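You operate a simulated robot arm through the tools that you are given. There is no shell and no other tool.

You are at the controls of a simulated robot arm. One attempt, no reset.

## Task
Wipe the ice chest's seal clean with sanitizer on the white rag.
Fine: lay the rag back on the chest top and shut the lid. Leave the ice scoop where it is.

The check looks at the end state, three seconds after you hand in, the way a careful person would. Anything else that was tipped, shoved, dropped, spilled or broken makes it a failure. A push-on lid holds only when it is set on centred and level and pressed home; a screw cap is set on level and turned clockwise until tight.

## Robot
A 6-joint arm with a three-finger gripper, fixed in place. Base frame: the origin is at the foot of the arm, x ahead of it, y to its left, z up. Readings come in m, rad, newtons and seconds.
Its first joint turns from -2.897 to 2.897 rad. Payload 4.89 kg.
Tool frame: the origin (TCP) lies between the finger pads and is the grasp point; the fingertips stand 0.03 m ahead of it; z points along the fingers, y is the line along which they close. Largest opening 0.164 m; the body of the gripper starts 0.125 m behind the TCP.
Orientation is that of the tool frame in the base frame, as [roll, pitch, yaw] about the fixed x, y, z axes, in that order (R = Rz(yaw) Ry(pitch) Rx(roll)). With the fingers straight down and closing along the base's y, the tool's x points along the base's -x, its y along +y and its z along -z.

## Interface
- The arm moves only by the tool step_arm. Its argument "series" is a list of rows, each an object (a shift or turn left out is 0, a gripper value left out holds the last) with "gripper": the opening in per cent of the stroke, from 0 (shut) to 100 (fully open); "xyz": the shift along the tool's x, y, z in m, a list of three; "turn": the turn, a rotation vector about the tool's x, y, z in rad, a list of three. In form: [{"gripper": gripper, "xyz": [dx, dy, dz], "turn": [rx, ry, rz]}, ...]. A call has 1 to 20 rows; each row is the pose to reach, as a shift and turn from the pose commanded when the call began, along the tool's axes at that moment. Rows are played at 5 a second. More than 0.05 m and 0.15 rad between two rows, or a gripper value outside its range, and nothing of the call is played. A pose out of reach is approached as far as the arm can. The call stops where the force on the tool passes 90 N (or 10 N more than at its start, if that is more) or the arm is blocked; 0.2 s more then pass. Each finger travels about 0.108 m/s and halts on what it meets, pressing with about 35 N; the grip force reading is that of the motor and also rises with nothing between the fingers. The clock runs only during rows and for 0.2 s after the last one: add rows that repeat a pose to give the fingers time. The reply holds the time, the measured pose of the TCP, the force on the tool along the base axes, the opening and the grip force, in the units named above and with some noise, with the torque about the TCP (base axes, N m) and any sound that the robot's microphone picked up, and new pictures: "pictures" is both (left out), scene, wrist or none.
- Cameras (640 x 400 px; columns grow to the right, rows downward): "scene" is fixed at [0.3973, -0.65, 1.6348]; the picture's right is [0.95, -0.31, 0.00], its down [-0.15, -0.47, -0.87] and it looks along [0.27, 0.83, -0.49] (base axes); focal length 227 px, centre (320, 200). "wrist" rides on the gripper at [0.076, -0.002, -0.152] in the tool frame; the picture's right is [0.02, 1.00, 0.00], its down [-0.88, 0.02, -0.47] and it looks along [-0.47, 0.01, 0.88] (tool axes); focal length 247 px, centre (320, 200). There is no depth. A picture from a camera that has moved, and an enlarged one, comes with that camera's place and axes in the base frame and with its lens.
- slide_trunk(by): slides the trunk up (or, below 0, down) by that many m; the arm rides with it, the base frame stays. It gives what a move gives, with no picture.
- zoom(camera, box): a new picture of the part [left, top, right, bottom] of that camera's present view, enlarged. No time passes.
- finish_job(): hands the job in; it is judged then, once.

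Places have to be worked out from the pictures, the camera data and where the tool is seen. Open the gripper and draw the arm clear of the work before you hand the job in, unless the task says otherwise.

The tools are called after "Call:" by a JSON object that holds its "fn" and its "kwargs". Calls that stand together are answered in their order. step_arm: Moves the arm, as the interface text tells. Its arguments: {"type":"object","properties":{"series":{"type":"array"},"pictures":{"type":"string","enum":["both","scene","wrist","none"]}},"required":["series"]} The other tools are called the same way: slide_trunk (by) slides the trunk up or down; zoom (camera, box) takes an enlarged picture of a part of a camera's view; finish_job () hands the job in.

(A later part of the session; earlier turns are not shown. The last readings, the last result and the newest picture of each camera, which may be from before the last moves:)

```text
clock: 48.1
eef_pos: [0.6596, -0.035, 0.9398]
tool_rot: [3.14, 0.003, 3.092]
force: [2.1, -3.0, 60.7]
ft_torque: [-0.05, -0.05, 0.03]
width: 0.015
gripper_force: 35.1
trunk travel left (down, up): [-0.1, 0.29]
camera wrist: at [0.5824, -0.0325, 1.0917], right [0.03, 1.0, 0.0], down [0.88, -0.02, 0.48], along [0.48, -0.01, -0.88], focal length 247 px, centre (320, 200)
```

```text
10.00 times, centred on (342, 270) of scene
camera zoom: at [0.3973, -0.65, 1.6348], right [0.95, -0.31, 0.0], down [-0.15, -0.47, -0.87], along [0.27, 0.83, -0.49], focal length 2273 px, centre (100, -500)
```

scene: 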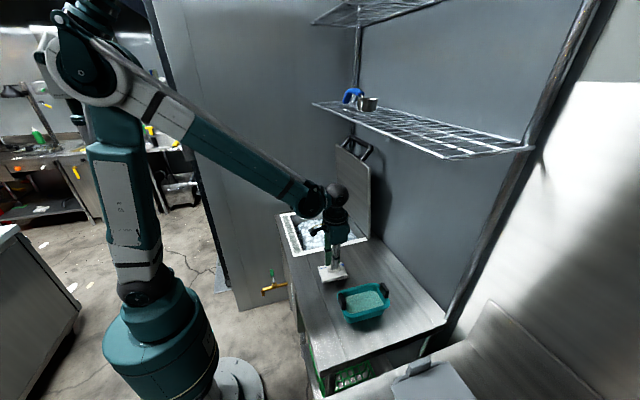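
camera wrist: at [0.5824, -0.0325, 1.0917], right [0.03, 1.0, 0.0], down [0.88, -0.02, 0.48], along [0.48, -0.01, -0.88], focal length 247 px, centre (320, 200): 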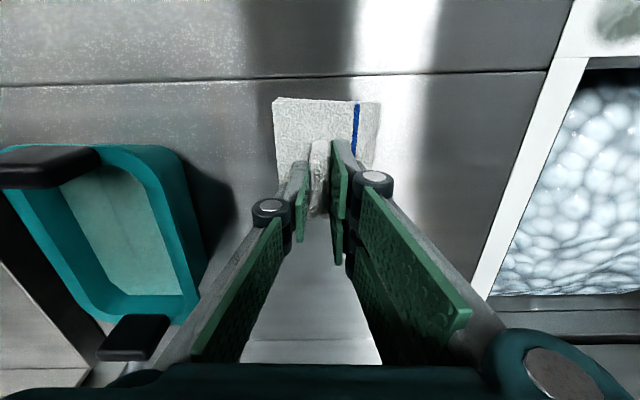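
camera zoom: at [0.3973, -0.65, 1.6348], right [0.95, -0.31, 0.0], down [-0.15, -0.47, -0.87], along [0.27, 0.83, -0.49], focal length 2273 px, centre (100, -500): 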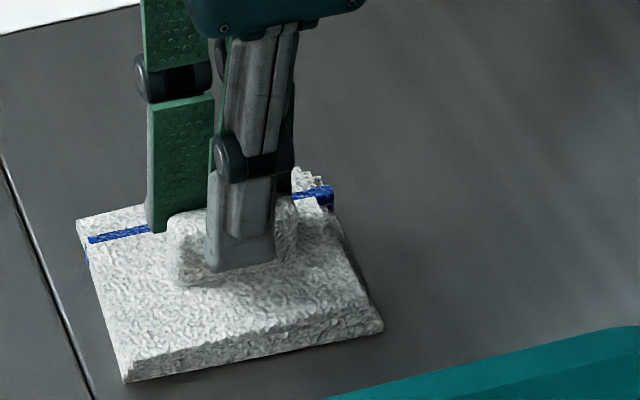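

The rag is down on the chest top and the fin has slid partway back in. I'll unload, open, go down to just above the rag's face and re-grip deeper.

Call:
{"fn": "step_arm", "kwargs": {"series": [{"gripper": 0, "xyz": [0, 0, -0.002]}, {"gripper": 14, "xyz": [0, 0, -0.002]}, {"gripper": 22, "xyz": [0, 0, -0.002]}, {"gripper": 22, "xyz": [0, 0, 0.003]}, {"gripper": 22, "xyz": [0, 0, 0.008]}, {"gripper": 22, "xyz": [0, 0, 0.0115]}], "pictures": "wrist"}}

Call:
{"fn": "zoom", "kwargs": {"camera": "scene", "box": [310, 250, 374, 290]}}

Call:
{"fn": "zoom", "kwargs": {"camera": "wrist", "box": [260, 90, 400, 240]}}

```text
clock: 49.5
eef_pos: [0.661, -0.0349, 0.9266]
tool_rot: [-3.141, 0.003, 3.093]
force: [-0.1, 0.7, -0.6]
ft_torque: [0.01, -0.04, -0.02]
width: 0.0363
gripper_force: 0.0
trunk travel left (down, up): [-0.1, 0.29]
camera wrist: at [0.5835, -0.0322, 1.079], right [0.03, 1.0, 0.0], down [0.88, -0.02, 0.47], along [0.47, -0.01, -0.88], focal length 247 px, centre (320, 200)
```

wrist: 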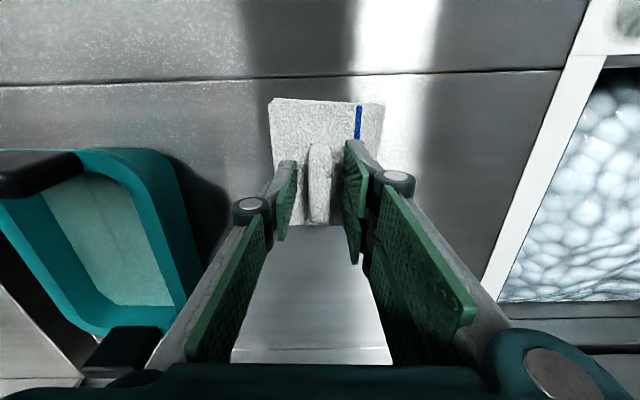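

```text
10.00 times, centred on (342, 270) of scene
camera zoom: at [0.3973, -0.65, 1.6348], right [0.95, -0.31, 0.0], down [-0.15, -0.47, -0.87], along [0.27, 0.83, -0.49], focal length 2273 px, centre (100, -500)
```

zoom: 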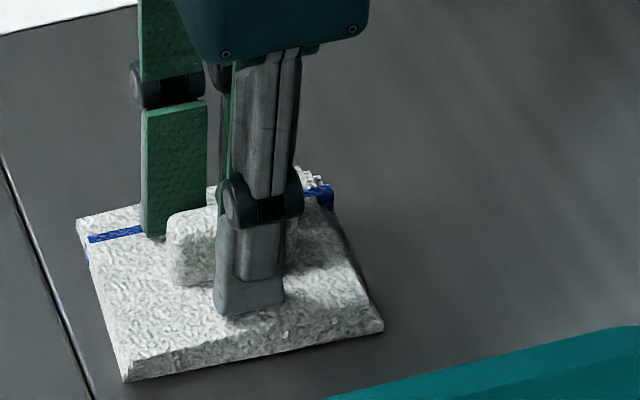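

```text
2.67 times, centred on (330, 165) of wrist
camera zoom: at [0.5835, -0.0322, 1.079], right [0.03, 1.0, 0.0], down [0.88, -0.02, 0.47], along [0.47, -0.01, -0.88], focal length 659 px, centre (293, 293)
```

zoom: 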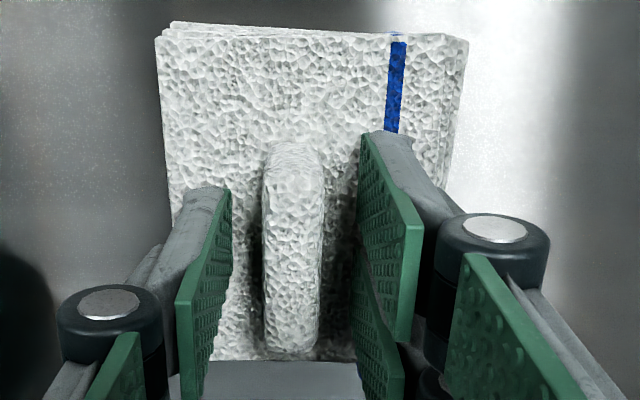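

The tips are at the rag's surface with the fin centred. I'll close and wait for the grip to settle.

Call:
{"fn": "step_arm", "kwargs": {"series": [{"gripper": 16}, {"gripper": 10}, {"gripper": 5}, {"gripper": 0}, {"gripper": 0}, {"gripper": 0}], "pictures": "wrist"}}

Call:
{"fn": "zoom", "kwargs": {"camera": "scene", "box": [310, 250, 374, 290]}}

```text
clock: 50.9
eef_pos: [0.6616, -0.0352, 0.9276]
tool_rot: [3.141, 0.003, 3.092]
force: [0.3, -0.1, 0.5]
ft_torque: [0.06, -0.02, 0.02]
width: 0.0149
gripper_force: 35.3
trunk travel left (down, up): [-0.1, 0.29]
camera wrist: at [0.5836, -0.0322, 1.0789], right [0.03, 1.0, 0.0], down [0.88, -0.02, 0.47], along [0.47, -0.01, -0.88], focal length 247 px, centre (320, 200)
```

wrist: 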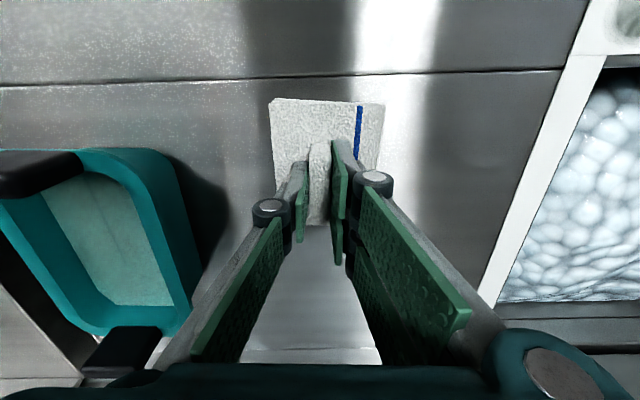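

```text
10.00 times, centred on (342, 270) of scene
camera zoom: at [0.3973, -0.65, 1.6348], right [0.95, -0.31, 0.0], down [-0.15, -0.47, -0.87], along [0.27, 0.83, -0.49], focal length 2273 px, centre (100, -500)
```

zoom: 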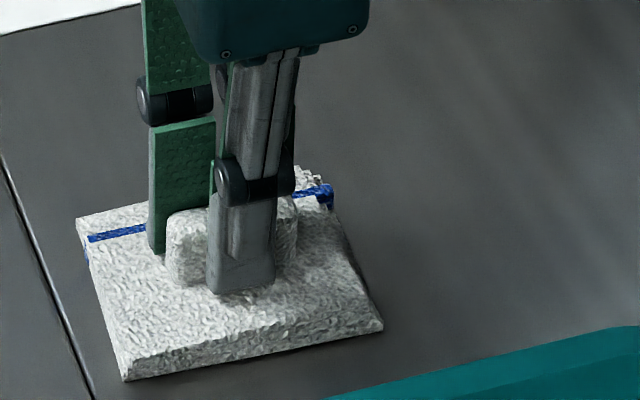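

Gripped again with the tips at the rag face. I'll lift slowly and check for slip against the edge positions seen now (near edge u≈270–385).

Call:
{"fn": "step_arm", "kwargs": {"series": [{"gripper": 0, "xyz": [0, 0, -0.003]}, {"xyz": [0, 0, -0.007]}, {"xyz": [0, 0, -0.012]}, {"xyz": [0, 0, -0.018]}, {"xyz": [0, 0, -0.025]}, {"xyz": [0, 0, -0.03]}], "pictures": "wrist"}}

Call:
{"fn": "zoom", "kwargs": {"camera": "scene", "box": [310, 245, 374, 285]}}

```text
clock: 52.3
eef_pos: [0.6609, -0.0344, 0.9581]
tool_rot: [3.14, 0.003, 3.095]
force: [-0.1, 0.4, -0.8]
ft_torque: [-0.02, 0.04, 0.02]
width: 0.0151
gripper_force: 35.0
trunk travel left (down, up): [-0.1, 0.29]
camera wrist: at [0.5837, -0.0318, 1.1095], right [0.03, 1.0, 0.0], down [0.88, -0.02, 0.47], along [0.47, -0.01, -0.88], focal length 247 px, centre (320, 200)
```

wrist: 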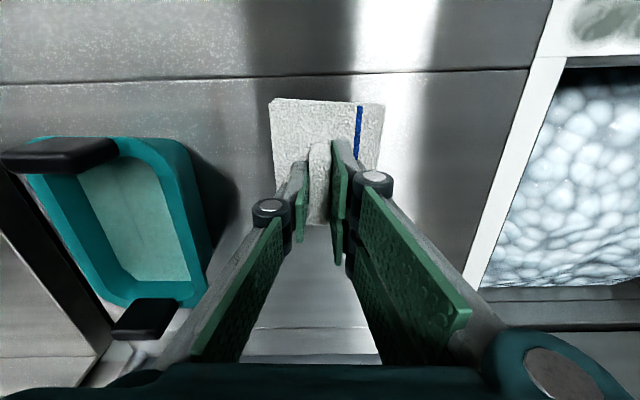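

```text
10.00 times, centred on (342, 265) of scene
camera zoom: at [0.3973, -0.65, 1.6348], right [0.95, -0.31, 0.0], down [-0.15, -0.47, -0.87], along [0.27, 0.83, -0.49], focal length 2273 px, centre (100, -450)
```

zoom: 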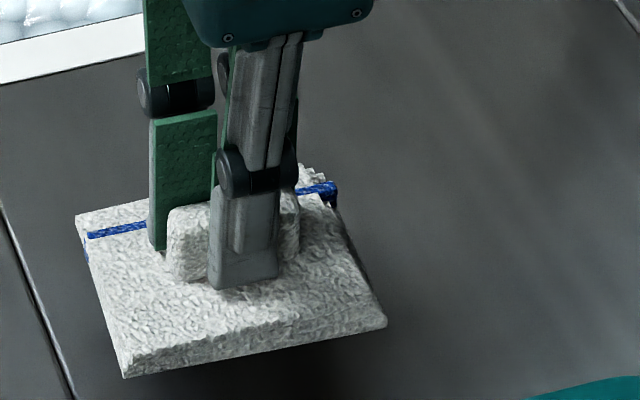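

No slip this time: the tips stay at the rag's face. From the views, the rag is about 0.081 × 0.103 m, centred about 4 mm off the TCP. I'll zoom on the basin again from here to refine its centre and yaw.

Call:
{"fn": "zoom", "kwargs": {"camera": "wrist", "box": [0, 125, 224, 345]}}

Call:
{"fn": "zoom", "kwargs": {"camera": "scene", "box": [333, 275, 397, 330]}}

```text
1.82 times, centred on (112, 235) of wrist
camera zoom: at [0.5837, -0.0318, 1.1095], right [0.03, 1.0, 0.0], down [0.88, -0.02, 0.47], along [0.47, -0.01, -0.88], focal length 449 px, centre (698, 136)
```

zoom: 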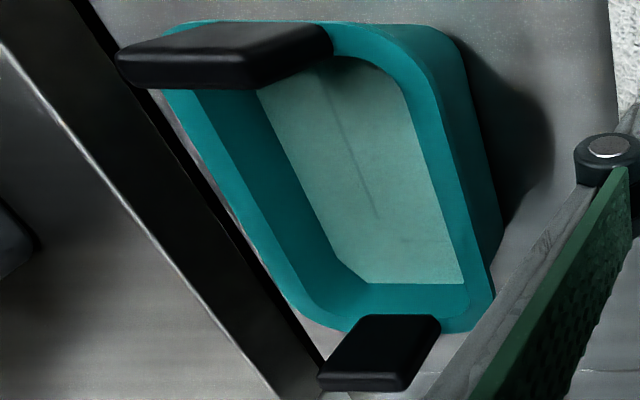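

```text
7.27 times, centred on (365, 302) of scene
camera zoom: at [0.3973, -0.65, 1.6348], right [0.95, -0.31, 0.0], down [-0.15, -0.47, -0.87], along [0.27, 0.83, -0.49], focal length 1653 px, centre (-7, -546)
```

zoom: 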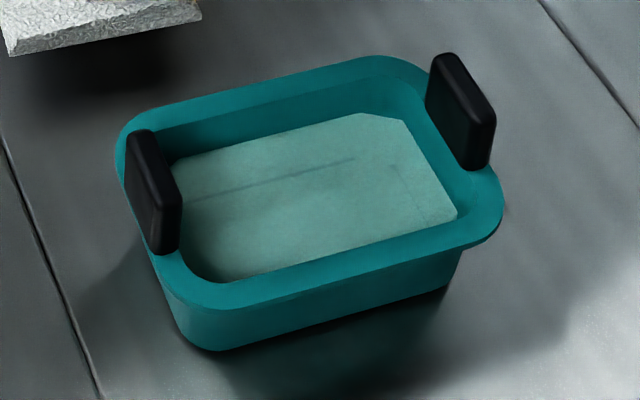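

Basin centre is about (0.707, -0.202), rim z≈0.946, yaw about -2.5°, and the rag's yaw nearly matches. I'll lift gently, move over the basin so the rag is centred on it, and come down to just above the rim to check the fit.

Call:
{"fn": "step_arm", "kwargs": {"series": [{"gripper": 0, "xyz": [0, 0, -0.015]}, {"xyz": [0, 0, -0.035]}, {"xyz": [0, 0, -0.06]}, {"xyz": [0, 0, -0.085]}, {"xyz": [0, 0, -0.105]}, {"xyz": [-0.004, -0.01, -0.112]}, {"xyz": [-0.012, -0.035, -0.112]}, {"xyz": [-0.022, -0.065, -0.112]}, {"xyz": [-0.033, -0.095, -0.112]}, {"xyz": [-0.044, -0.125, -0.112]}, {"xyz": [-0.053, -0.152, -0.112]}, {"xyz": [-0.0583, -0.1687, -0.112]}, {"xyz": [-0.0583, -0.1687, -0.105]}, {"xyz": [-0.0583, -0.1687, -0.09]}, {"xyz": [-0.0583, -0.1687, -0.075]}, {"xyz": [-0.0583, -0.1687, -0.06]}]}}

Call:
{"fn": "zoom", "kwargs": {"camera": "scene", "box": [333, 265, 405, 325]}}

Call:
{"fn": "zoom", "kwargs": {"camera": "wrist", "box": [250, 50, 400, 150]}}

```text
clock: 55.7
eef_pos: [0.7108, -0.2065, 1.0185]
tool_rot: [-3.141, 0.002, 3.093]
force: [0.0, 0.0, 0.3]
ft_torque: [-0.02, -0.07, 0.03]
width: 0.015
gripper_force: 35.1
trunk travel left (down, up): [-0.1, 0.29]
camera wrist: at [0.6332, -0.2028, 1.1699], right [0.03, 1.0, 0.0], down [0.88, -0.02, 0.47], along [0.47, -0.01, -0.88], focal length 247 px, centre (320, 200)
```

scene: 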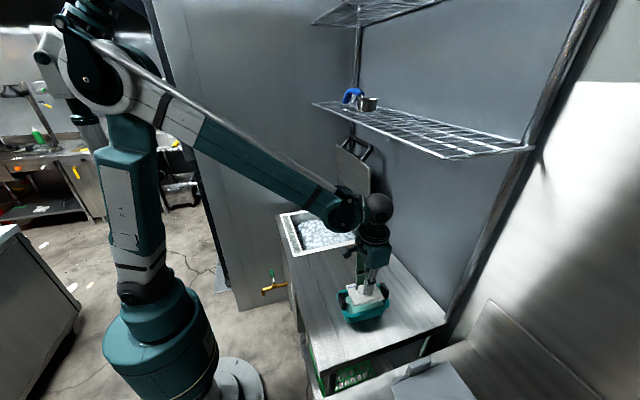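
wrist: 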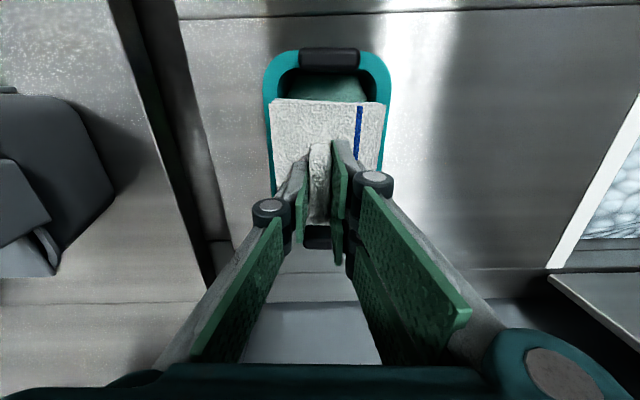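

```text
6.67 times, centred on (369, 295) of scene
camera zoom: at [0.3973, -0.65, 1.6348], right [0.95, -0.31, 0.0], down [-0.15, -0.47, -0.87], along [0.27, 0.83, -0.49], focal length 1515 px, centre (-7, -433)
```

zoom: 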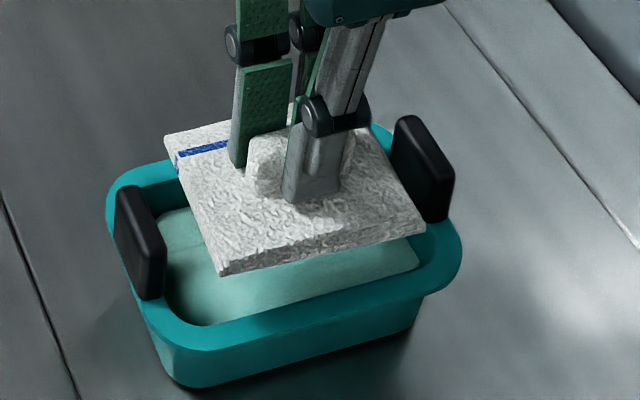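

```text
4.00 times, centred on (325, 100) of wrist
camera zoom: at [0.6332, -0.2028, 1.1699], right [0.03, 1.0, 0.0], down [0.88, -0.02, 0.47], along [0.47, -0.01, -0.88], focal length 988 px, centre (300, 600)
```

zoom: 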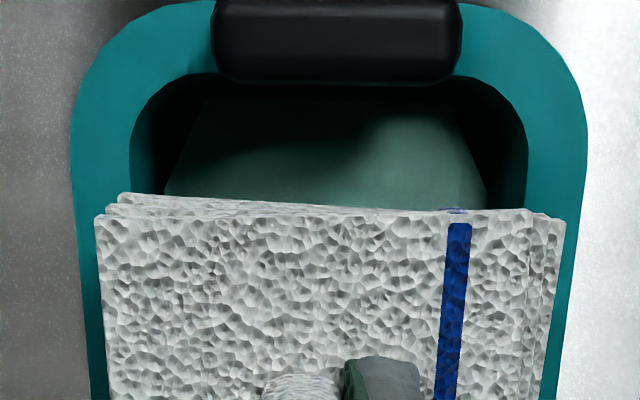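

The rag looks laterally centred over the opening (within about 1 mm) and parallel to it. I'll come down in small steps towards the rim and watch for any contact force.

Call:
{"fn": "step_arm", "kwargs": {"series": [{"gripper": 0, "xyz": [0, 0, 0.006]}, {"xyz": [0, 0, 0.012]}, {"xyz": [0, 0, 0.017]}, {"xyz": [0, 0, 0.021]}], "pictures": "wrist"}}

Call:
{"fn": "zoom", "kwargs": {"camera": "scene", "box": [333, 265, 405, 325]}}

Call:
{"fn": "zoom", "kwargs": {"camera": "wrist", "box": [250, 50, 400, 150]}}

```text
clock: 56.7
eef_pos: [0.7089, -0.2041, 0.9965]
tool_rot: [3.14, 0.001, 3.093]
force: [-0.5, 0.0, -0.6]
ft_torque: [0.0, -0.01, 0.0]
width: 0.0149
gripper_force: 35.2
trunk travel left (down, up): [-0.1, 0.29]
camera wrist: at [0.633, -0.2024, 1.1489], right [0.03, 1.0, 0.0], down [0.88, -0.02, 0.47], along [0.47, -0.01, -0.88], focal length 247 px, centre (320, 200)
```

wrist: 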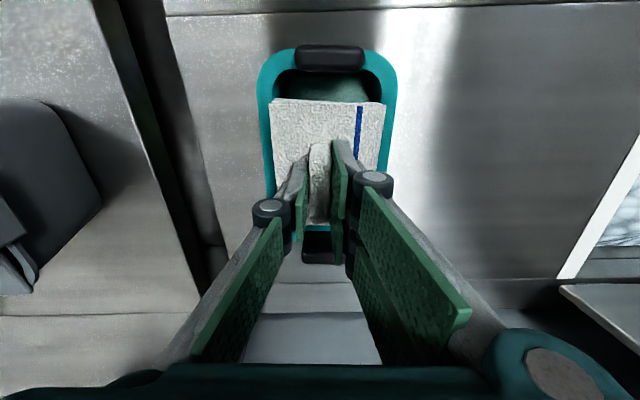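

```text
6.67 times, centred on (369, 295) of scene
camera zoom: at [0.3973, -0.65, 1.6348], right [0.95, -0.31, 0.0], down [-0.15, -0.47, -0.87], along [0.27, 0.83, -0.49], focal length 1515 px, centre (-7, -433)
```

zoom: 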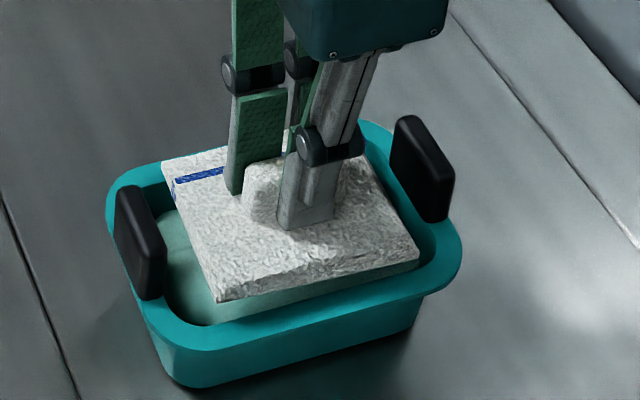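

```text
4.00 times, centred on (325, 100) of wrist
camera zoom: at [0.633, -0.2024, 1.1489], right [0.03, 1.0, 0.0], down [0.88, -0.02, 0.47], along [0.47, -0.01, -0.88], focal length 988 px, centre (300, 600)
```

zoom: 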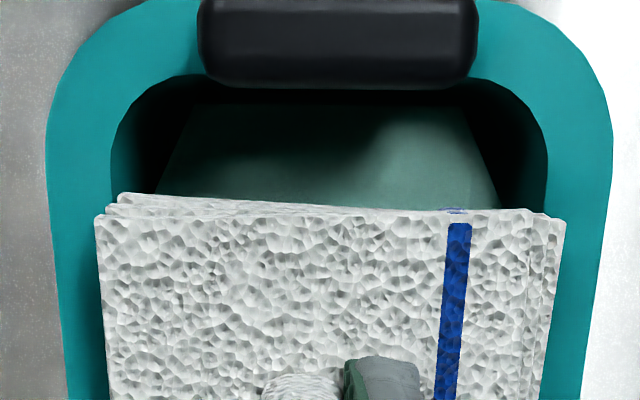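

Still no contact, and both sides show a few mm of margin. I'll continue down slowly past the rim level.

Call:
{"fn": "step_arm", "kwargs": {"series": [{"gripper": 0, "xyz": [0, 0, 0.003]}, {"xyz": [0, 0, 0.006]}, {"xyz": [0, 0, 0.009]}, {"xyz": [0, 0, 0.012]}], "pictures": "wrist"}}

Call:
{"fn": "zoom", "kwargs": {"camera": "scene", "box": [333, 265, 405, 325]}}

Call:
{"fn": "zoom", "kwargs": {"camera": "wrist", "box": [250, 50, 400, 150]}}

```text
clock: 57.7
eef_pos: [0.7093, -0.2057, 0.9863]
tool_rot: [-3.141, 0.004, 3.092]
force: [5.2, -2.6, 32.5]
ft_torque: [0.02, 0.07, -0.01]
width: 0.0151
gripper_force: 34.5
trunk travel left (down, up): [-0.1, 0.29]
camera wrist: at [0.6326, -0.2027, 1.1385], right [0.03, 1.0, 0.0], down [0.88, -0.02, 0.48], along [0.48, -0.01, -0.88], focal length 247 px, centre (320, 200)
```

wrist: 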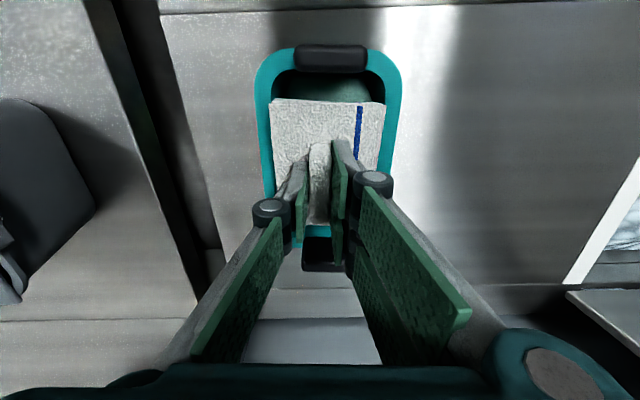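

```text
6.67 times, centred on (369, 295) of scene
camera zoom: at [0.3973, -0.65, 1.6348], right [0.95, -0.31, 0.0], down [-0.15, -0.47, -0.87], along [0.27, 0.83, -0.49], focal length 1515 px, centre (-7, -433)
```

zoom: 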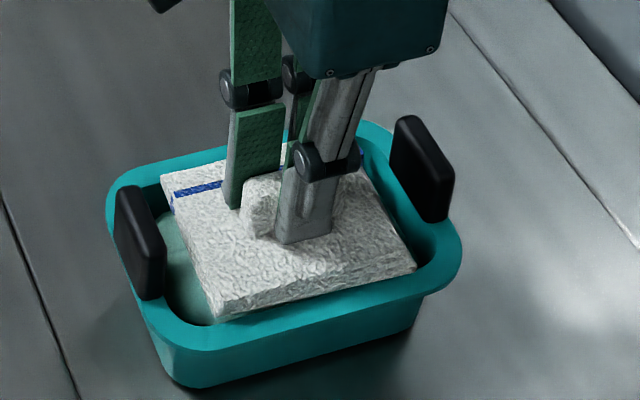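

```text
4.00 times, centred on (325, 100) of wrist
camera zoom: at [0.6326, -0.2027, 1.1385], right [0.03, 1.0, 0.0], down [0.88, -0.02, 0.48], along [0.48, -0.01, -0.88], focal length 988 px, centre (300, 600)
```

zoom: 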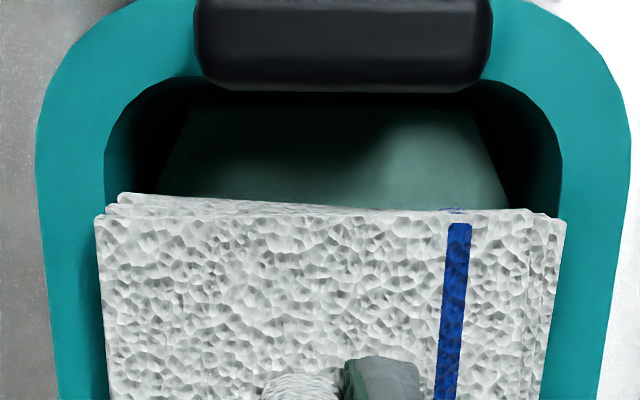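

Contact: about 32 N at the rim, evenly on both sides, so the flat fit is too tight as aligned. No time passes while I look, so I'll zoom along the near edge to compare the rag's and basin's lines before backing off.

Call:
{"fn": "zoom", "kwargs": {"camera": "scene", "box": [348, 300, 372, 318]}}

Call:
{"fn": "zoom", "kwargs": {"camera": "scene", "box": [370, 292, 398, 313]}}

Call:
{"fn": "zoom", "kwargs": {"camera": "scene", "box": [340, 280, 372, 304]}}

Call:
{"fn": "zoom", "kwargs": {"camera": "wrist", "box": [255, 80, 295, 200]}}

Call:
{"fn": "zoom", "kwargs": {"camera": "wrist", "box": [370, 80, 410, 200]}}

```text
16.00 times, centred on (360, 309) of scene
camera zoom: at [0.3973, -0.65, 1.6348], right [0.95, -0.31, 0.0], down [-0.15, -0.47, -0.87], along [0.27, 0.83, -0.49], focal length 3637 px, centre (-320, -1544)
```

zoom: 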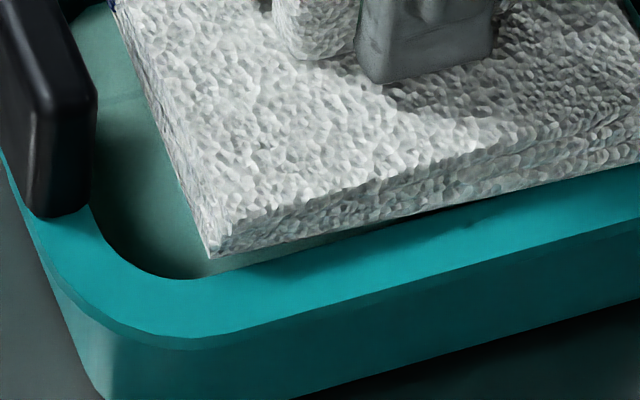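

```text
16.00 times, centred on (384, 302) of scene
camera zoom: at [0.3973, -0.65, 1.6348], right [0.95, -0.31, 0.0], down [-0.15, -0.47, -0.87], along [0.27, 0.83, -0.49], focal length 3637 px, centre (-704, -1440)
```

zoom: 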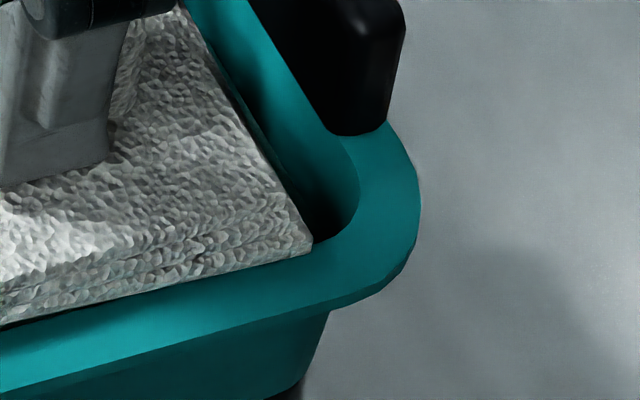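

```text
16.00 times, centred on (356, 292) of scene
camera zoom: at [0.3973, -0.65, 1.6348], right [0.95, -0.31, 0.0], down [-0.15, -0.47, -0.87], along [0.27, 0.83, -0.49], focal length 3637 px, centre (-256, -1272)
```

zoom: 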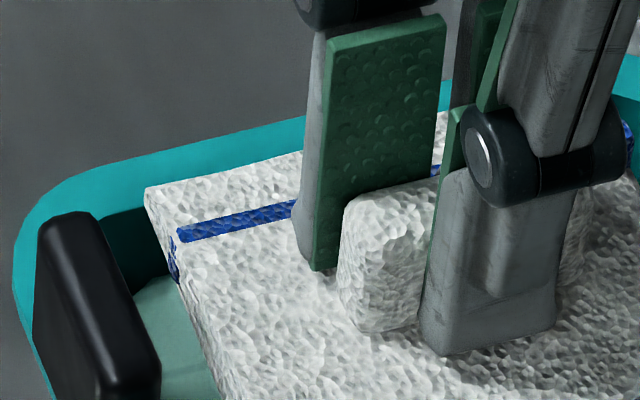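

```text
3.33 times, centred on (275, 140) of wrist
camera zoom: at [0.6326, -0.2027, 1.1385], right [0.03, 1.0, 0.0], down [0.88, -0.02, 0.48], along [0.48, -0.01, -0.88], focal length 823 px, centre (470, 400)
```

zoom: 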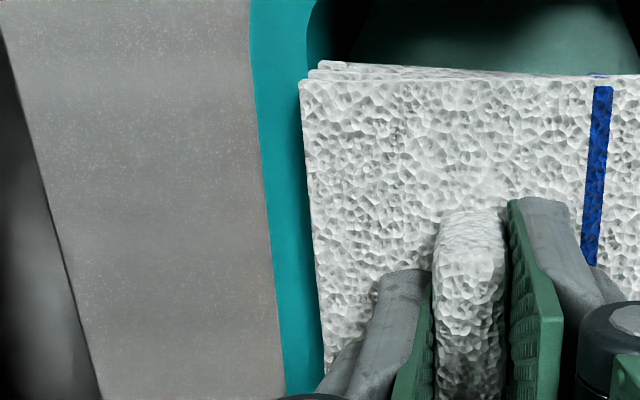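

```text
3.33 times, centred on (390, 140) of wrist
camera zoom: at [0.6326, -0.2027, 1.1385], right [0.03, 1.0, 0.0], down [0.88, -0.02, 0.48], along [0.48, -0.01, -0.88], focal length 823 px, centre (87, 400)
```

zoom: 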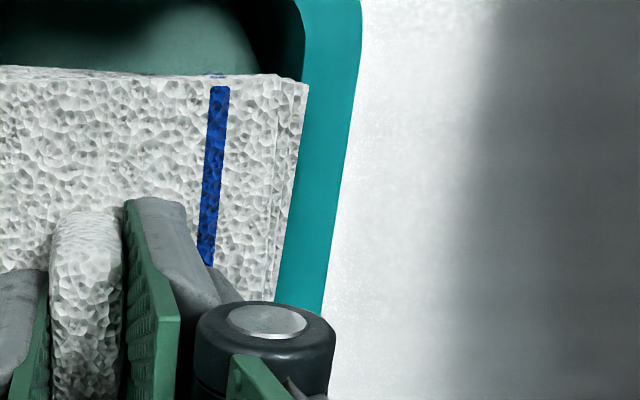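

The rag is yawed slightly clockwise relative to the basin: at the low-x end its near edge is inside the opening, while the high-x end overlaps the near rim. I'll back off upward and rotate about 2.5° counter-clockwise, then look again.

Call:
{"fn": "step_arm", "kwargs": {"series": [{"gripper": 0, "xyz": [0, 0, -0.004]}, {"xyz": [0, 0, -0.008]}, {"xyz": [0, 0, -0.008], "turn": [0, 0, -0.02]}, {"xyz": [0, 0, -0.008], "turn": [0, 0, -0.045]}, {"xyz": [0, 0, -0.004], "turn": [0, 0, -0.045]}], "pictures": "none"}}

Call:
{"fn": "zoom", "kwargs": {"camera": "scene", "box": [340, 282, 396, 317]}}

Call:
{"fn": "zoom", "kwargs": {"camera": "wrist", "box": [250, 40, 410, 200]}}

```text
clock: 58.9
eef_pos: [0.7106, -0.2053, 0.9897]
tool_rot: [-3.14, 0.002, 3.138]
force: [-0.8, -0.8, -0.3]
ft_torque: [-0.02, -0.01, -0.03]
width: 0.0151
gripper_force: 35.1
trunk travel left (down, up): [-0.1, 0.29]
```

```text
11.43 times, centred on (368, 300) of scene
camera zoom: at [0.3973, -0.65, 1.6348], right [0.95, -0.31, 0.0], down [-0.15, -0.47, -0.87], along [0.27, 0.83, -0.49], focal length 2598 px, centre (-229, -937)
```

zoom: 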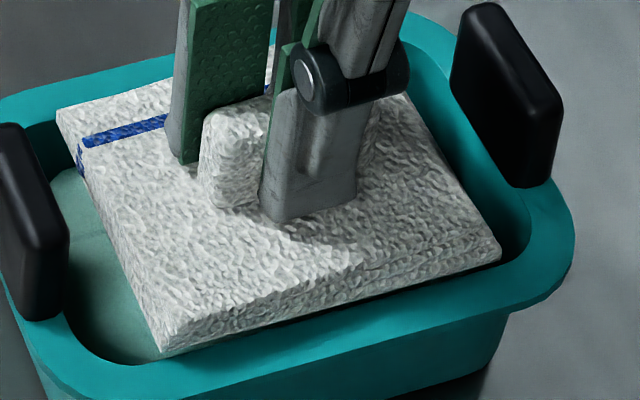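

```text
2.50 times, centred on (330, 120) of wrist
camera zoom: at [0.6332, -0.2067, 1.1407], right [-0.02, 1.0, 0.0], down [0.88, 0.02, 0.47], along [0.47, 0.01, -0.88], focal length 617 px, centre (295, 400)
```

zoom: 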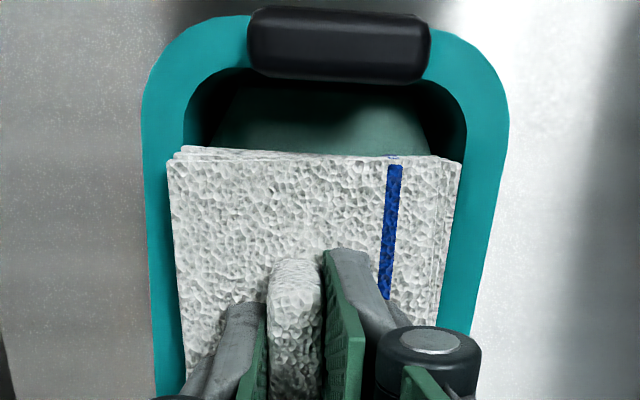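

The bottom edge of the rag now looks parallel to the near rim. I'll try descending again in very small steps and read the force.

Call:
{"fn": "step_arm", "kwargs": {"series": [{"gripper": 0, "xyz": [0, 0, 0.002]}, {"xyz": [0, 0, 0.004]}], "pictures": "none"}}

Call:
{"fn": "zoom", "kwargs": {"camera": "scene", "box": [340, 282, 396, 317]}}

```text
clock: 59.5
eef_pos: [0.7107, -0.2064, 0.987]
tool_rot: [3.141, 0.004, 3.136]
force: [6.4, -0.9, 39.6]
ft_torque: [0.04, -0.02, 0.02]
width: 0.0149
gripper_force: 35.0
trunk travel left (down, up): [-0.1, 0.29]
```

```text
11.43 times, centred on (368, 300) of scene
camera zoom: at [0.3973, -0.65, 1.6348], right [0.95, -0.31, 0.0], down [-0.15, -0.47, -0.87], along [0.27, 0.83, -0.49], focal length 2598 px, centre (-229, -937)
```

zoom: 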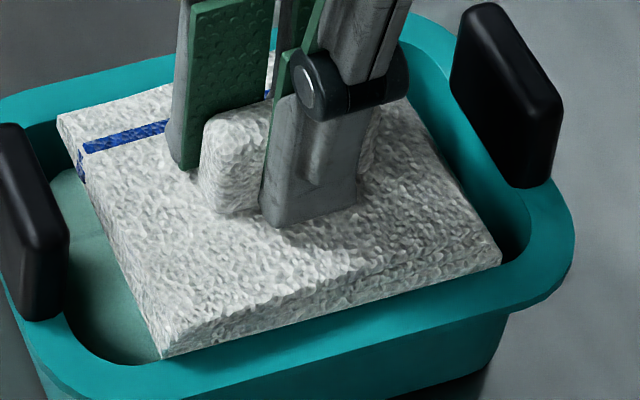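

Same contact height with the load centred, so the flat fit has at most 1–2 mm to spare. I'll lift off, try the yaw midway between the two attempts once, and go to a tilted dip if that also touches.

Call:
{"fn": "step_arm", "kwargs": {"series": [{"gripper": 0, "xyz": [0, 0, -0.004]}, {"xyz": [0, 0, -0.004], "turn": [0, 0, 0.022]}, {"xyz": [0, 0, -0.002], "turn": [0, 0, 0.022]}, {"xyz": [0, 0, 0.0], "turn": [0, 0, 0.022]}], "pictures": "none"}}

Call:
{"fn": "zoom", "kwargs": {"camera": "scene", "box": [340, 282, 396, 317]}}

Call:
{"fn": "zoom", "kwargs": {"camera": "wrist", "box": [250, 40, 410, 200]}}

```text
clock: 60.5
eef_pos: [0.7088, -0.2061, 0.9861]
tool_rot: [-3.141, 0.004, 3.114]
force: [6.6, -0.6, 44.7]
ft_torque: [0.07, 0.29, 0.01]
width: 0.0152
gripper_force: 34.9
trunk travel left (down, up): [-0.1, 0.29]
```

```text
11.43 times, centred on (368, 300) of scene
camera zoom: at [0.3973, -0.65, 1.6348], right [0.95, -0.31, 0.0], down [-0.15, -0.47, -0.87], along [0.27, 0.83, -0.49], focal length 2598 px, centre (-229, -937)
```

zoom: 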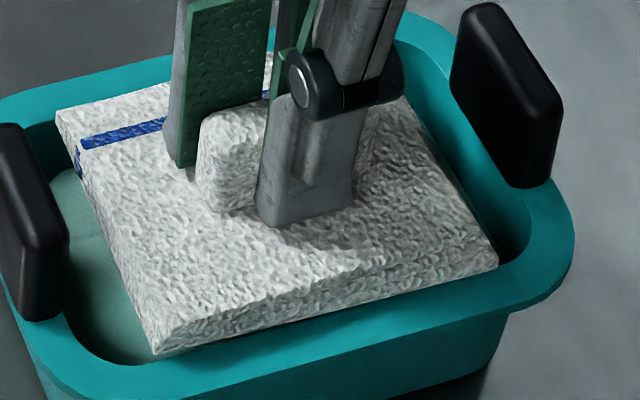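

```text
2.50 times, centred on (330, 120) of wrist
camera zoom: at [0.6324, -0.2049, 1.1383], right [0.01, 1.0, 0.0], down [0.88, 0.0, 0.48], along [0.48, 0.0, -0.88], focal length 617 px, centre (295, 400)
```

zoom: 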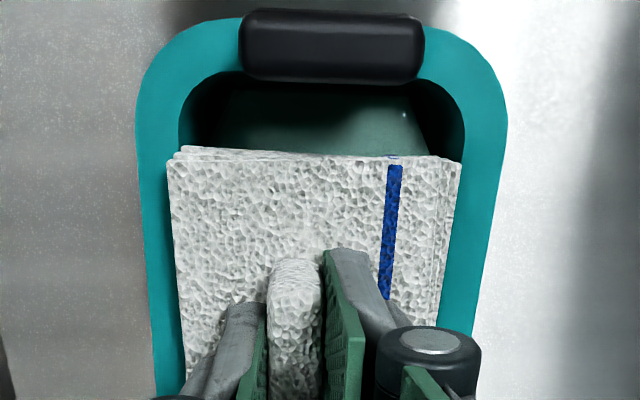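

Still touching, so I'll use a tilted dip instead: long axis across the basin, with one end lowered at about 40° into the liquid so the upper end passes above the opposite rim. First I'll lift clear and turn the rag back 90°.

Call:
{"fn": "step_arm", "kwargs": {"series": [{"gripper": 0, "xyz": [0, 0, -0.01]}, {"xyz": [0, 0, -0.03]}, {"xyz": [0, 0, -0.055]}, {"xyz": [0, 0, -0.08]}, {"xyz": [0, 0, -0.1]}, {"xyz": [0, 0, -0.11], "turn": [0, 0, -0.1]}, {"xyz": [0, 0, -0.11], "turn": [0, 0, -0.24]}, {"xyz": [0, 0, -0.11], "turn": [0, 0, -0.38]}, {"xyz": [0, 0, -0.11], "turn": [0, 0, -0.52]}, {"xyz": [0, 0, -0.11], "turn": [0, 0, -0.66]}, {"xyz": [0, 0, -0.11], "turn": [0, 0, -0.8]}, {"xyz": [0, 0, -0.11], "turn": [0, 0, -0.94]}, {"xyz": [0, 0, -0.11], "turn": [0, 0, -1.08]}, {"xyz": [0, 0, -0.11], "turn": [0, 0, -1.22]}, {"xyz": [0, 0, -0.11], "turn": [0, 0, -1.36]}, {"xyz": [0, 0, -0.11], "turn": [0, 0, -1.49]}, {"xyz": [0, 0, -0.11], "turn": [0, 0, -1.571]}]}}

Call:
{"fn": "zoom", "kwargs": {"camera": "scene", "box": [320, 240, 416, 330]}}

```text
clock: 64.1
eef_pos: [0.7086, -0.2056, 1.0944]
tool_rot: [-3.14, 0.0, -1.596]
force: [0.2, 0.4, -0.4]
ft_torque: [-0.05, 0.0, 0.03]
width: 0.0151
gripper_force: 35.0
trunk travel left (down, up): [-0.1, 0.29]
camera wrist: at [0.7089, -0.2818, 1.2466], right [-1.0, 0.0, 0.0], down [0.0, 0.88, 0.47], along [0.0, 0.47, -0.88], focal length 247 px, centre (320, 200)
```

scene: 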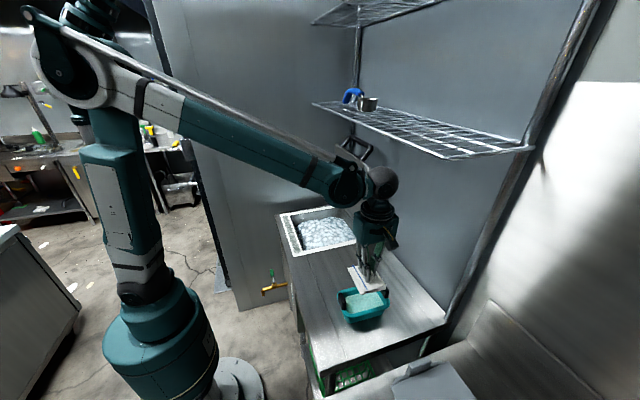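
wrist: 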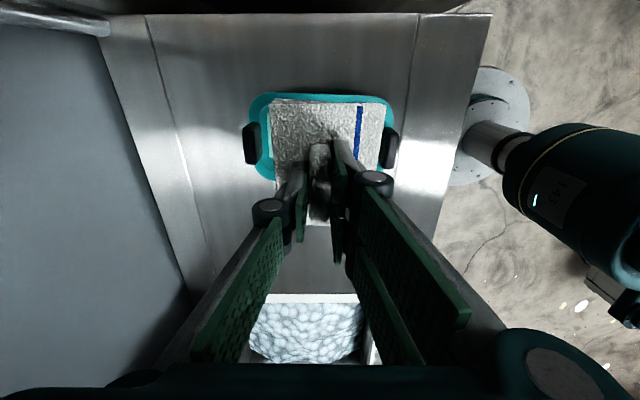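

```text
4.44 times, centred on (368, 285) of scene
camera zoom: at [0.3973, -0.65, 1.6348], right [0.95, -0.31, 0.0], down [-0.15, -0.47, -0.87], along [0.27, 0.83, -0.49], focal length 1010 px, centre (107, -178)
```

zoom: 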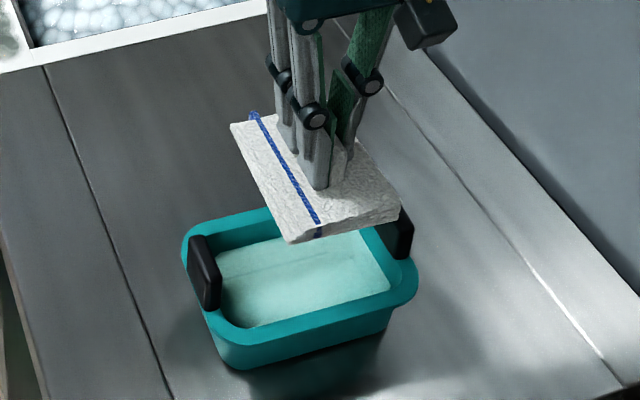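

The rag is held well and the basin is still in place. I'll tilt the tool about 40° so the rag's near (low-y) end points down, and line it up just inside the near wall, well above the rim.

Call:
{"fn": "step_arm", "kwargs": {"series": [{"gripper": 0, "xyz": [0.002, -0.001, 0], "turn": [0, -0.12, 0]}, {"xyz": [0.004, -0.002, 0], "turn": [0, -0.24, 0]}, {"xyz": [0.006, -0.003, 0], "turn": [0, -0.36, 0]}, {"xyz": [0.008, -0.003, 0], "turn": [0, -0.48, 0]}, {"xyz": [0.01, -0.003, 0], "turn": [0, -0.6, 0]}, {"xyz": [0.01, -0.003, 0.005], "turn": [0, -0.698, 0]}, {"xyz": [0.01, -0.003, 0.02], "turn": [0, -0.698, 0]}, {"xyz": [0.01, -0.003, 0.034], "turn": [0, -0.698, 0]}]}}

Call:
{"fn": "zoom", "kwargs": {"camera": "scene", "box": [320, 240, 416, 330]}}

```text
clock: 65.9
eef_pos: [0.7119, -0.2168, 1.0617]
tool_rot: [-3.139, 0.699, -1.597]
force: [-1.2, 0.0, 0.3]
ft_torque: [-0.02, -0.02, -0.04]
width: 0.0149
gripper_force: 35.2
trunk travel left (down, up): [-0.1, 0.29]
camera wrist: at [0.7093, -0.3724, 1.1285], right [-1.0, 0.01, -0.02], down [-0.01, 0.37, 0.93], along [0.01, 0.93, -0.37], focal length 247 px, centre (320, 200)
```

scene: 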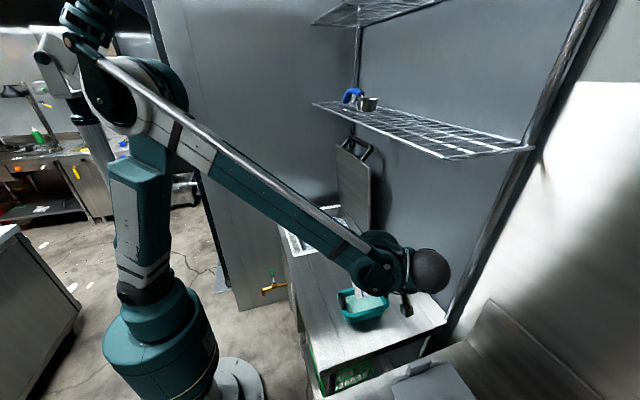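
wrist: 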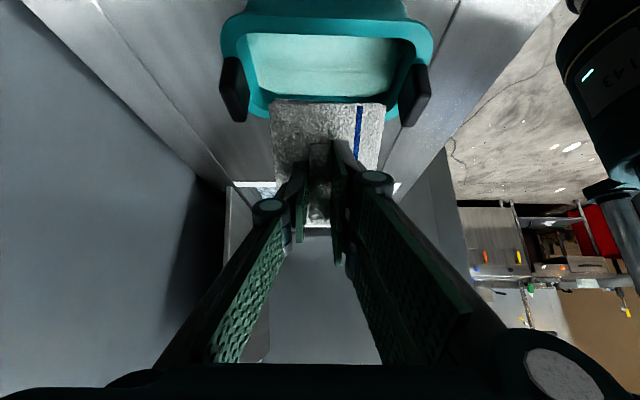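

```text
4.44 times, centred on (368, 285) of scene
camera zoom: at [0.3973, -0.65, 1.6348], right [0.95, -0.31, 0.0], down [-0.15, -0.47, -0.87], along [0.27, 0.83, -0.49], focal length 1010 px, centre (107, -178)
```

zoom: 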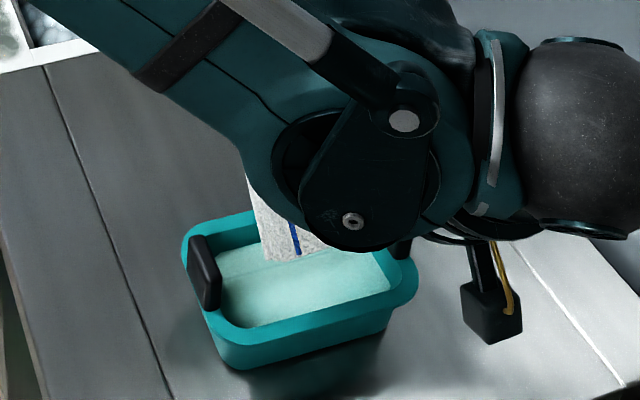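

The wrist view shows the rag's low end lined up over the liquid with the near rim beyond it. I'll nudge 3 mm away from the near wall and lower vertically in small steps until the lower end is about at liquid level.

Call:
{"fn": "step_arm", "kwargs": {"series": [{"gripper": 0, "xyz": [0.0106, 0, 0.0172]}, {"xyz": [0.0235, 0, 0.0325]}, {"xyz": [0.036, 0, 0.0476]}, {"xyz": [0.042, 0, 0.0547]}, {"xyz": [0.047, 0, 0.0607]}], "pictures": "wrist"}}

Call:
{"fn": "zoom", "kwargs": {"camera": "wrist", "box": [210, 40, 430, 200]}}

Call:
{"fn": "zoom", "kwargs": {"camera": "scene", "box": [320, 250, 416, 330]}}

```text
clock: 67.1
eef_pos: [0.7115, -0.2139, 0.9849]
tool_rot: [-3.14, 0.698, -1.597]
force: [0.0, 0.2, -0.7]
ft_torque: [-0.08, -0.01, 0.0]
width: 0.0149
gripper_force: 34.9
trunk travel left (down, up): [-0.1, 0.29]
camera wrist: at [0.7095, -0.3691, 1.052], right [-1.0, 0.01, -0.02], down [-0.01, 0.37, 0.93], along [0.01, 0.93, -0.37], focal length 247 px, centre (320, 200)
```

wrist: 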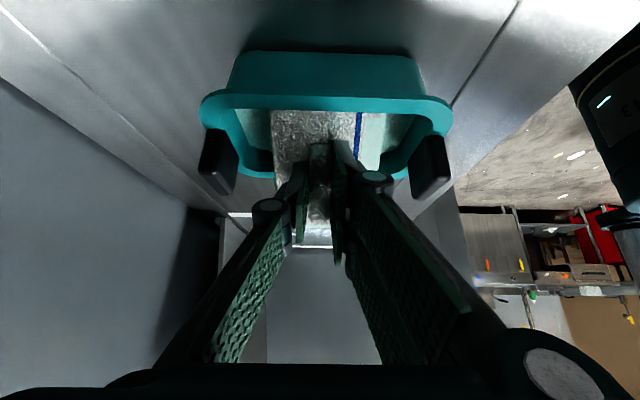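

```text
2.50 times, centred on (320, 120) of wrist
camera zoom: at [0.7095, -0.3691, 1.052], right [-1.0, 0.01, -0.02], down [-0.01, 0.37, 0.93], along [0.01, 0.93, -0.37], focal length 617 px, centre (320, 400)
```

zoom: 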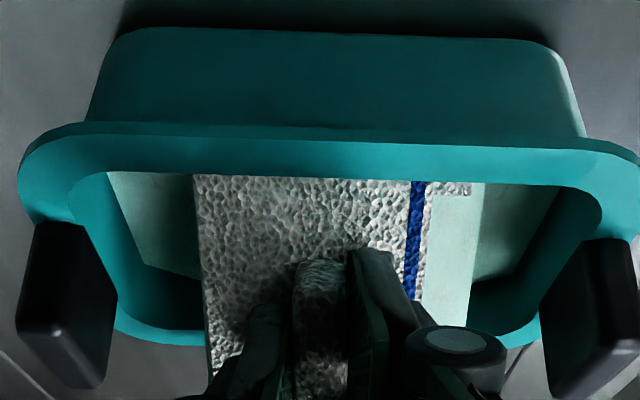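

```text
5.00 times, centred on (368, 290) of scene
camera zoom: at [0.3973, -0.65, 1.6348], right [0.95, -0.31, 0.0], down [-0.15, -0.47, -0.87], along [0.27, 0.83, -0.49], focal length 1136 px, centre (80, -250)
```

zoom: 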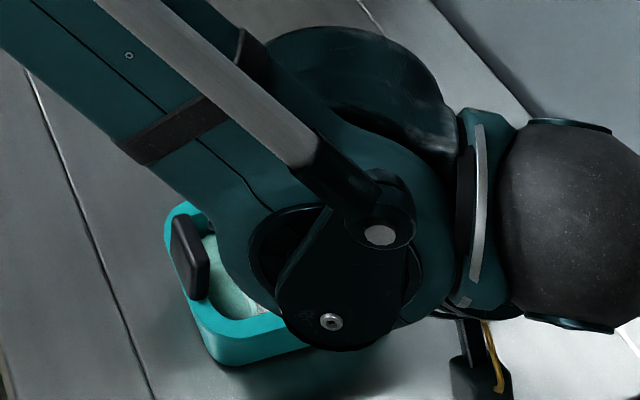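

The low end is inside the basin with good side clearance and no contact. I'll lower the last ~2 cm gently into the liquid.

Call:
{"fn": "step_arm", "kwargs": {"series": [{"gripper": 0, "xyz": [0.0045, 0, 0.0054]}, {"xyz": [0.0084, 0, 0.01]}, {"xyz": [0.0109, 0, 0.013]}, {"xyz": [0.0129, 0, 0.0153]}], "pictures": "wrist"}}

Call:
{"fn": "zoom", "kwargs": {"camera": "wrist", "box": [210, 60, 430, 220]}}

```text
clock: 68.1
eef_pos: [0.7124, -0.2126, 0.9625]
tool_rot: [-3.14, 0.698, -1.595]
force: [-0.3, 0.0, -0.8]
ft_torque: [-0.03, 0.02, -0.05]
width: 0.0152
gripper_force: 34.7
trunk travel left (down, up): [-0.1, 0.29]
camera wrist: at [0.7098, -0.3692, 1.0316], right [-1.0, 0.01, -0.02], down [-0.01, 0.37, 0.93], along [0.01, 0.93, -0.37], focal length 247 px, centre (320, 200)
```

wrist: 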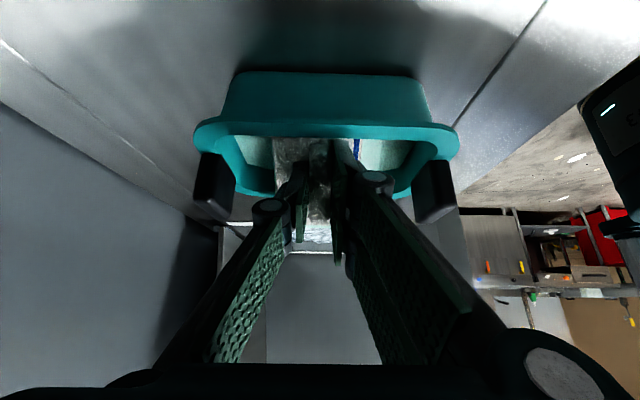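

```text
2.50 times, centred on (320, 140) of wrist
camera zoom: at [0.7098, -0.3692, 1.0316], right [-1.0, 0.01, -0.02], down [-0.01, 0.37, 0.93], along [0.01, 0.93, -0.37], focal length 617 px, centre (320, 350)
```

zoom: 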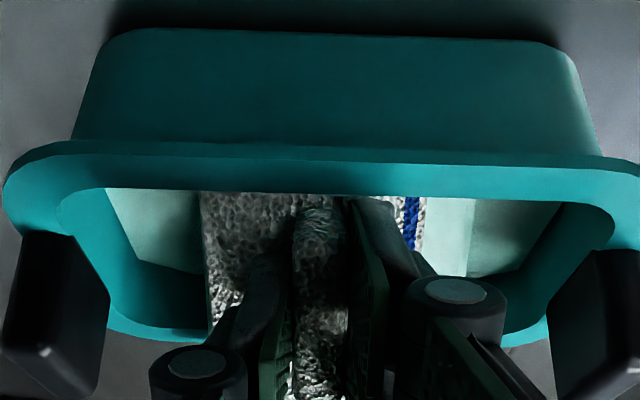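

The lower end is at about z 0.891, well under the liquid surface, with no contact force. I'll dwell here a second so it soaks.

Call:
{"fn": "step_arm", "kwargs": {"series": [{"gripper": 0, "xyz": [0.0013, 0, 0.0015]}, {"xyz": [0.0019, 0, 0.0023]}, {"xyz": [0.0019, 0, 0.0023]}, {"xyz": [0.0019, 0, 0.0023]}, {"xyz": [0.0019, 0, 0.0023]}, {"xyz": [0.0019, 0, 0.0023]}], "pictures": "none"}}

```text
clock: 69.5
eef_pos: [0.713, -0.2124, 0.9608]
tool_rot: [-3.14, 0.698, -1.595]
force: [-0.4, -1.2, -1.1]
ft_torque: [0.02, 0.02, 0.03]
width: 0.015
gripper_force: 34.9
trunk travel left (down, up): [-0.1, 0.29]
```

I'll raise it straight up, let it drip over the basin, and level it to see whether the rag looks wet.

Call:
{"fn": "step_arm", "kwargs": {"series": [{"gripper": 0, "xyz": [-0.0064, 0, -0.0077]}, {"xyz": [-0.0193, 0, -0.023]}, {"xyz": [-0.0322, 0, -0.0383]}, {"xyz": [-0.045, 0, -0.0536]}, {"xyz": [-0.0579, 0, -0.0689]}, {"xyz": [-0.0675, 0, -0.0804]}, {"xyz": [-0.0675, 0, -0.0804]}, {"xyz": [-0.0675, 0, -0.0804]}, {"xyz": [-0.0675, 0, -0.0804], "turn": [0, 0.14, 0]}, {"xyz": [-0.0675, 0, -0.0804], "turn": [0, 0.28, 0]}, {"xyz": [-0.0675, 0, -0.0804], "turn": [0, 0.42, 0]}, {"xyz": [-0.0675, 0, -0.0804], "turn": [0, 0.56, 0]}, {"xyz": [-0.0675, 0, -0.0804], "turn": [0, 0.698, 0]}]}}

Call:
{"fn": "zoom", "kwargs": {"camera": "wrist", "box": [230, 80, 410, 240]}}

Call:
{"fn": "zoom", "kwargs": {"camera": "scene", "box": [320, 250, 416, 330]}}

```text
clock: 72.3
eef_pos: [0.7117, -0.2149, 1.066]
tool_rot: [-3.141, -0.002, -1.597]
force: [-0.2, -1.5, -0.1]
ft_torque: [0.21, 0.11, 0.01]
width: 0.015
gripper_force: 35.0
trunk travel left (down, up): [-0.1, 0.29]
camera wrist: at [0.7119, -0.2894, 1.2185], right [-1.0, 0.01, 0.0], down [0.0, 0.88, 0.47], along [0.0, 0.47, -0.88], focal length 247 px, centre (320, 200)
```

scene: 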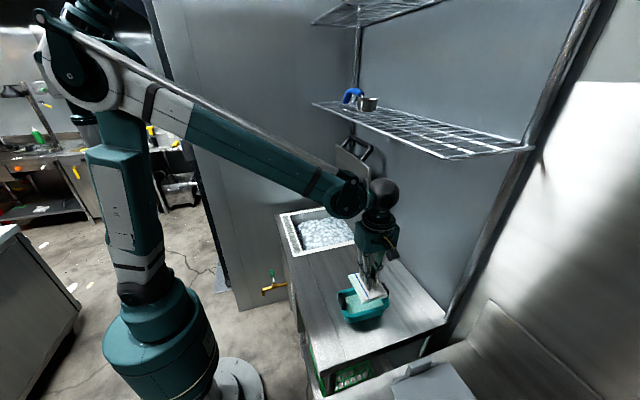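
wrist: 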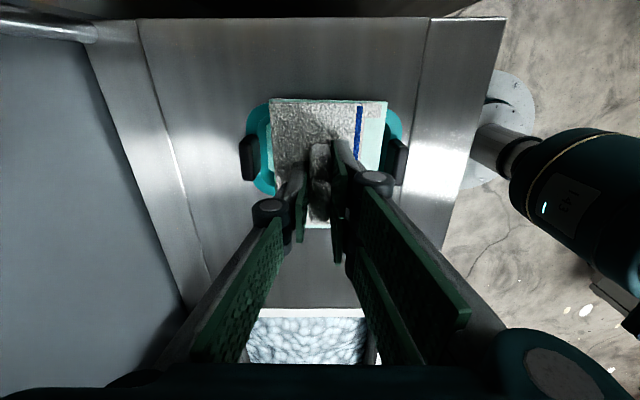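

```text
2.50 times, centred on (320, 160) of wrist
camera zoom: at [0.7119, -0.2894, 1.2185], right [-1.0, 0.01, 0.0], down [0.0, 0.88, 0.47], along [0.0, 0.47, -0.88], focal length 617 px, centre (320, 300)
```

zoom: 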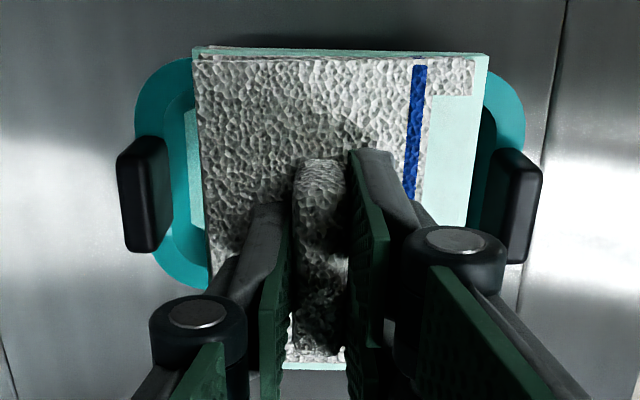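

```text
5.00 times, centred on (368, 290) of scene
camera zoom: at [0.3973, -0.65, 1.6348], right [0.95, -0.31, 0.0], down [-0.15, -0.47, -0.87], along [0.27, 0.83, -0.49], focal length 1136 px, centre (80, -250)
```

zoom: 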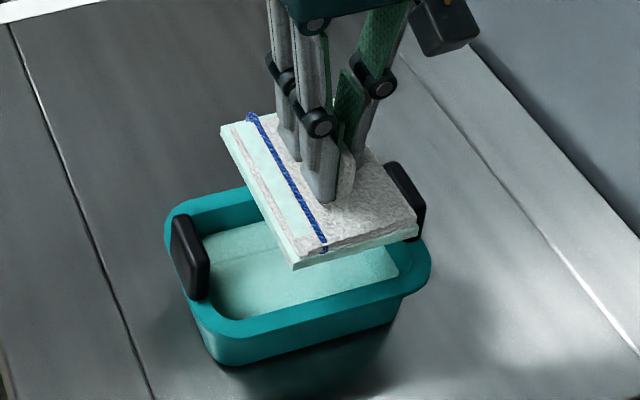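

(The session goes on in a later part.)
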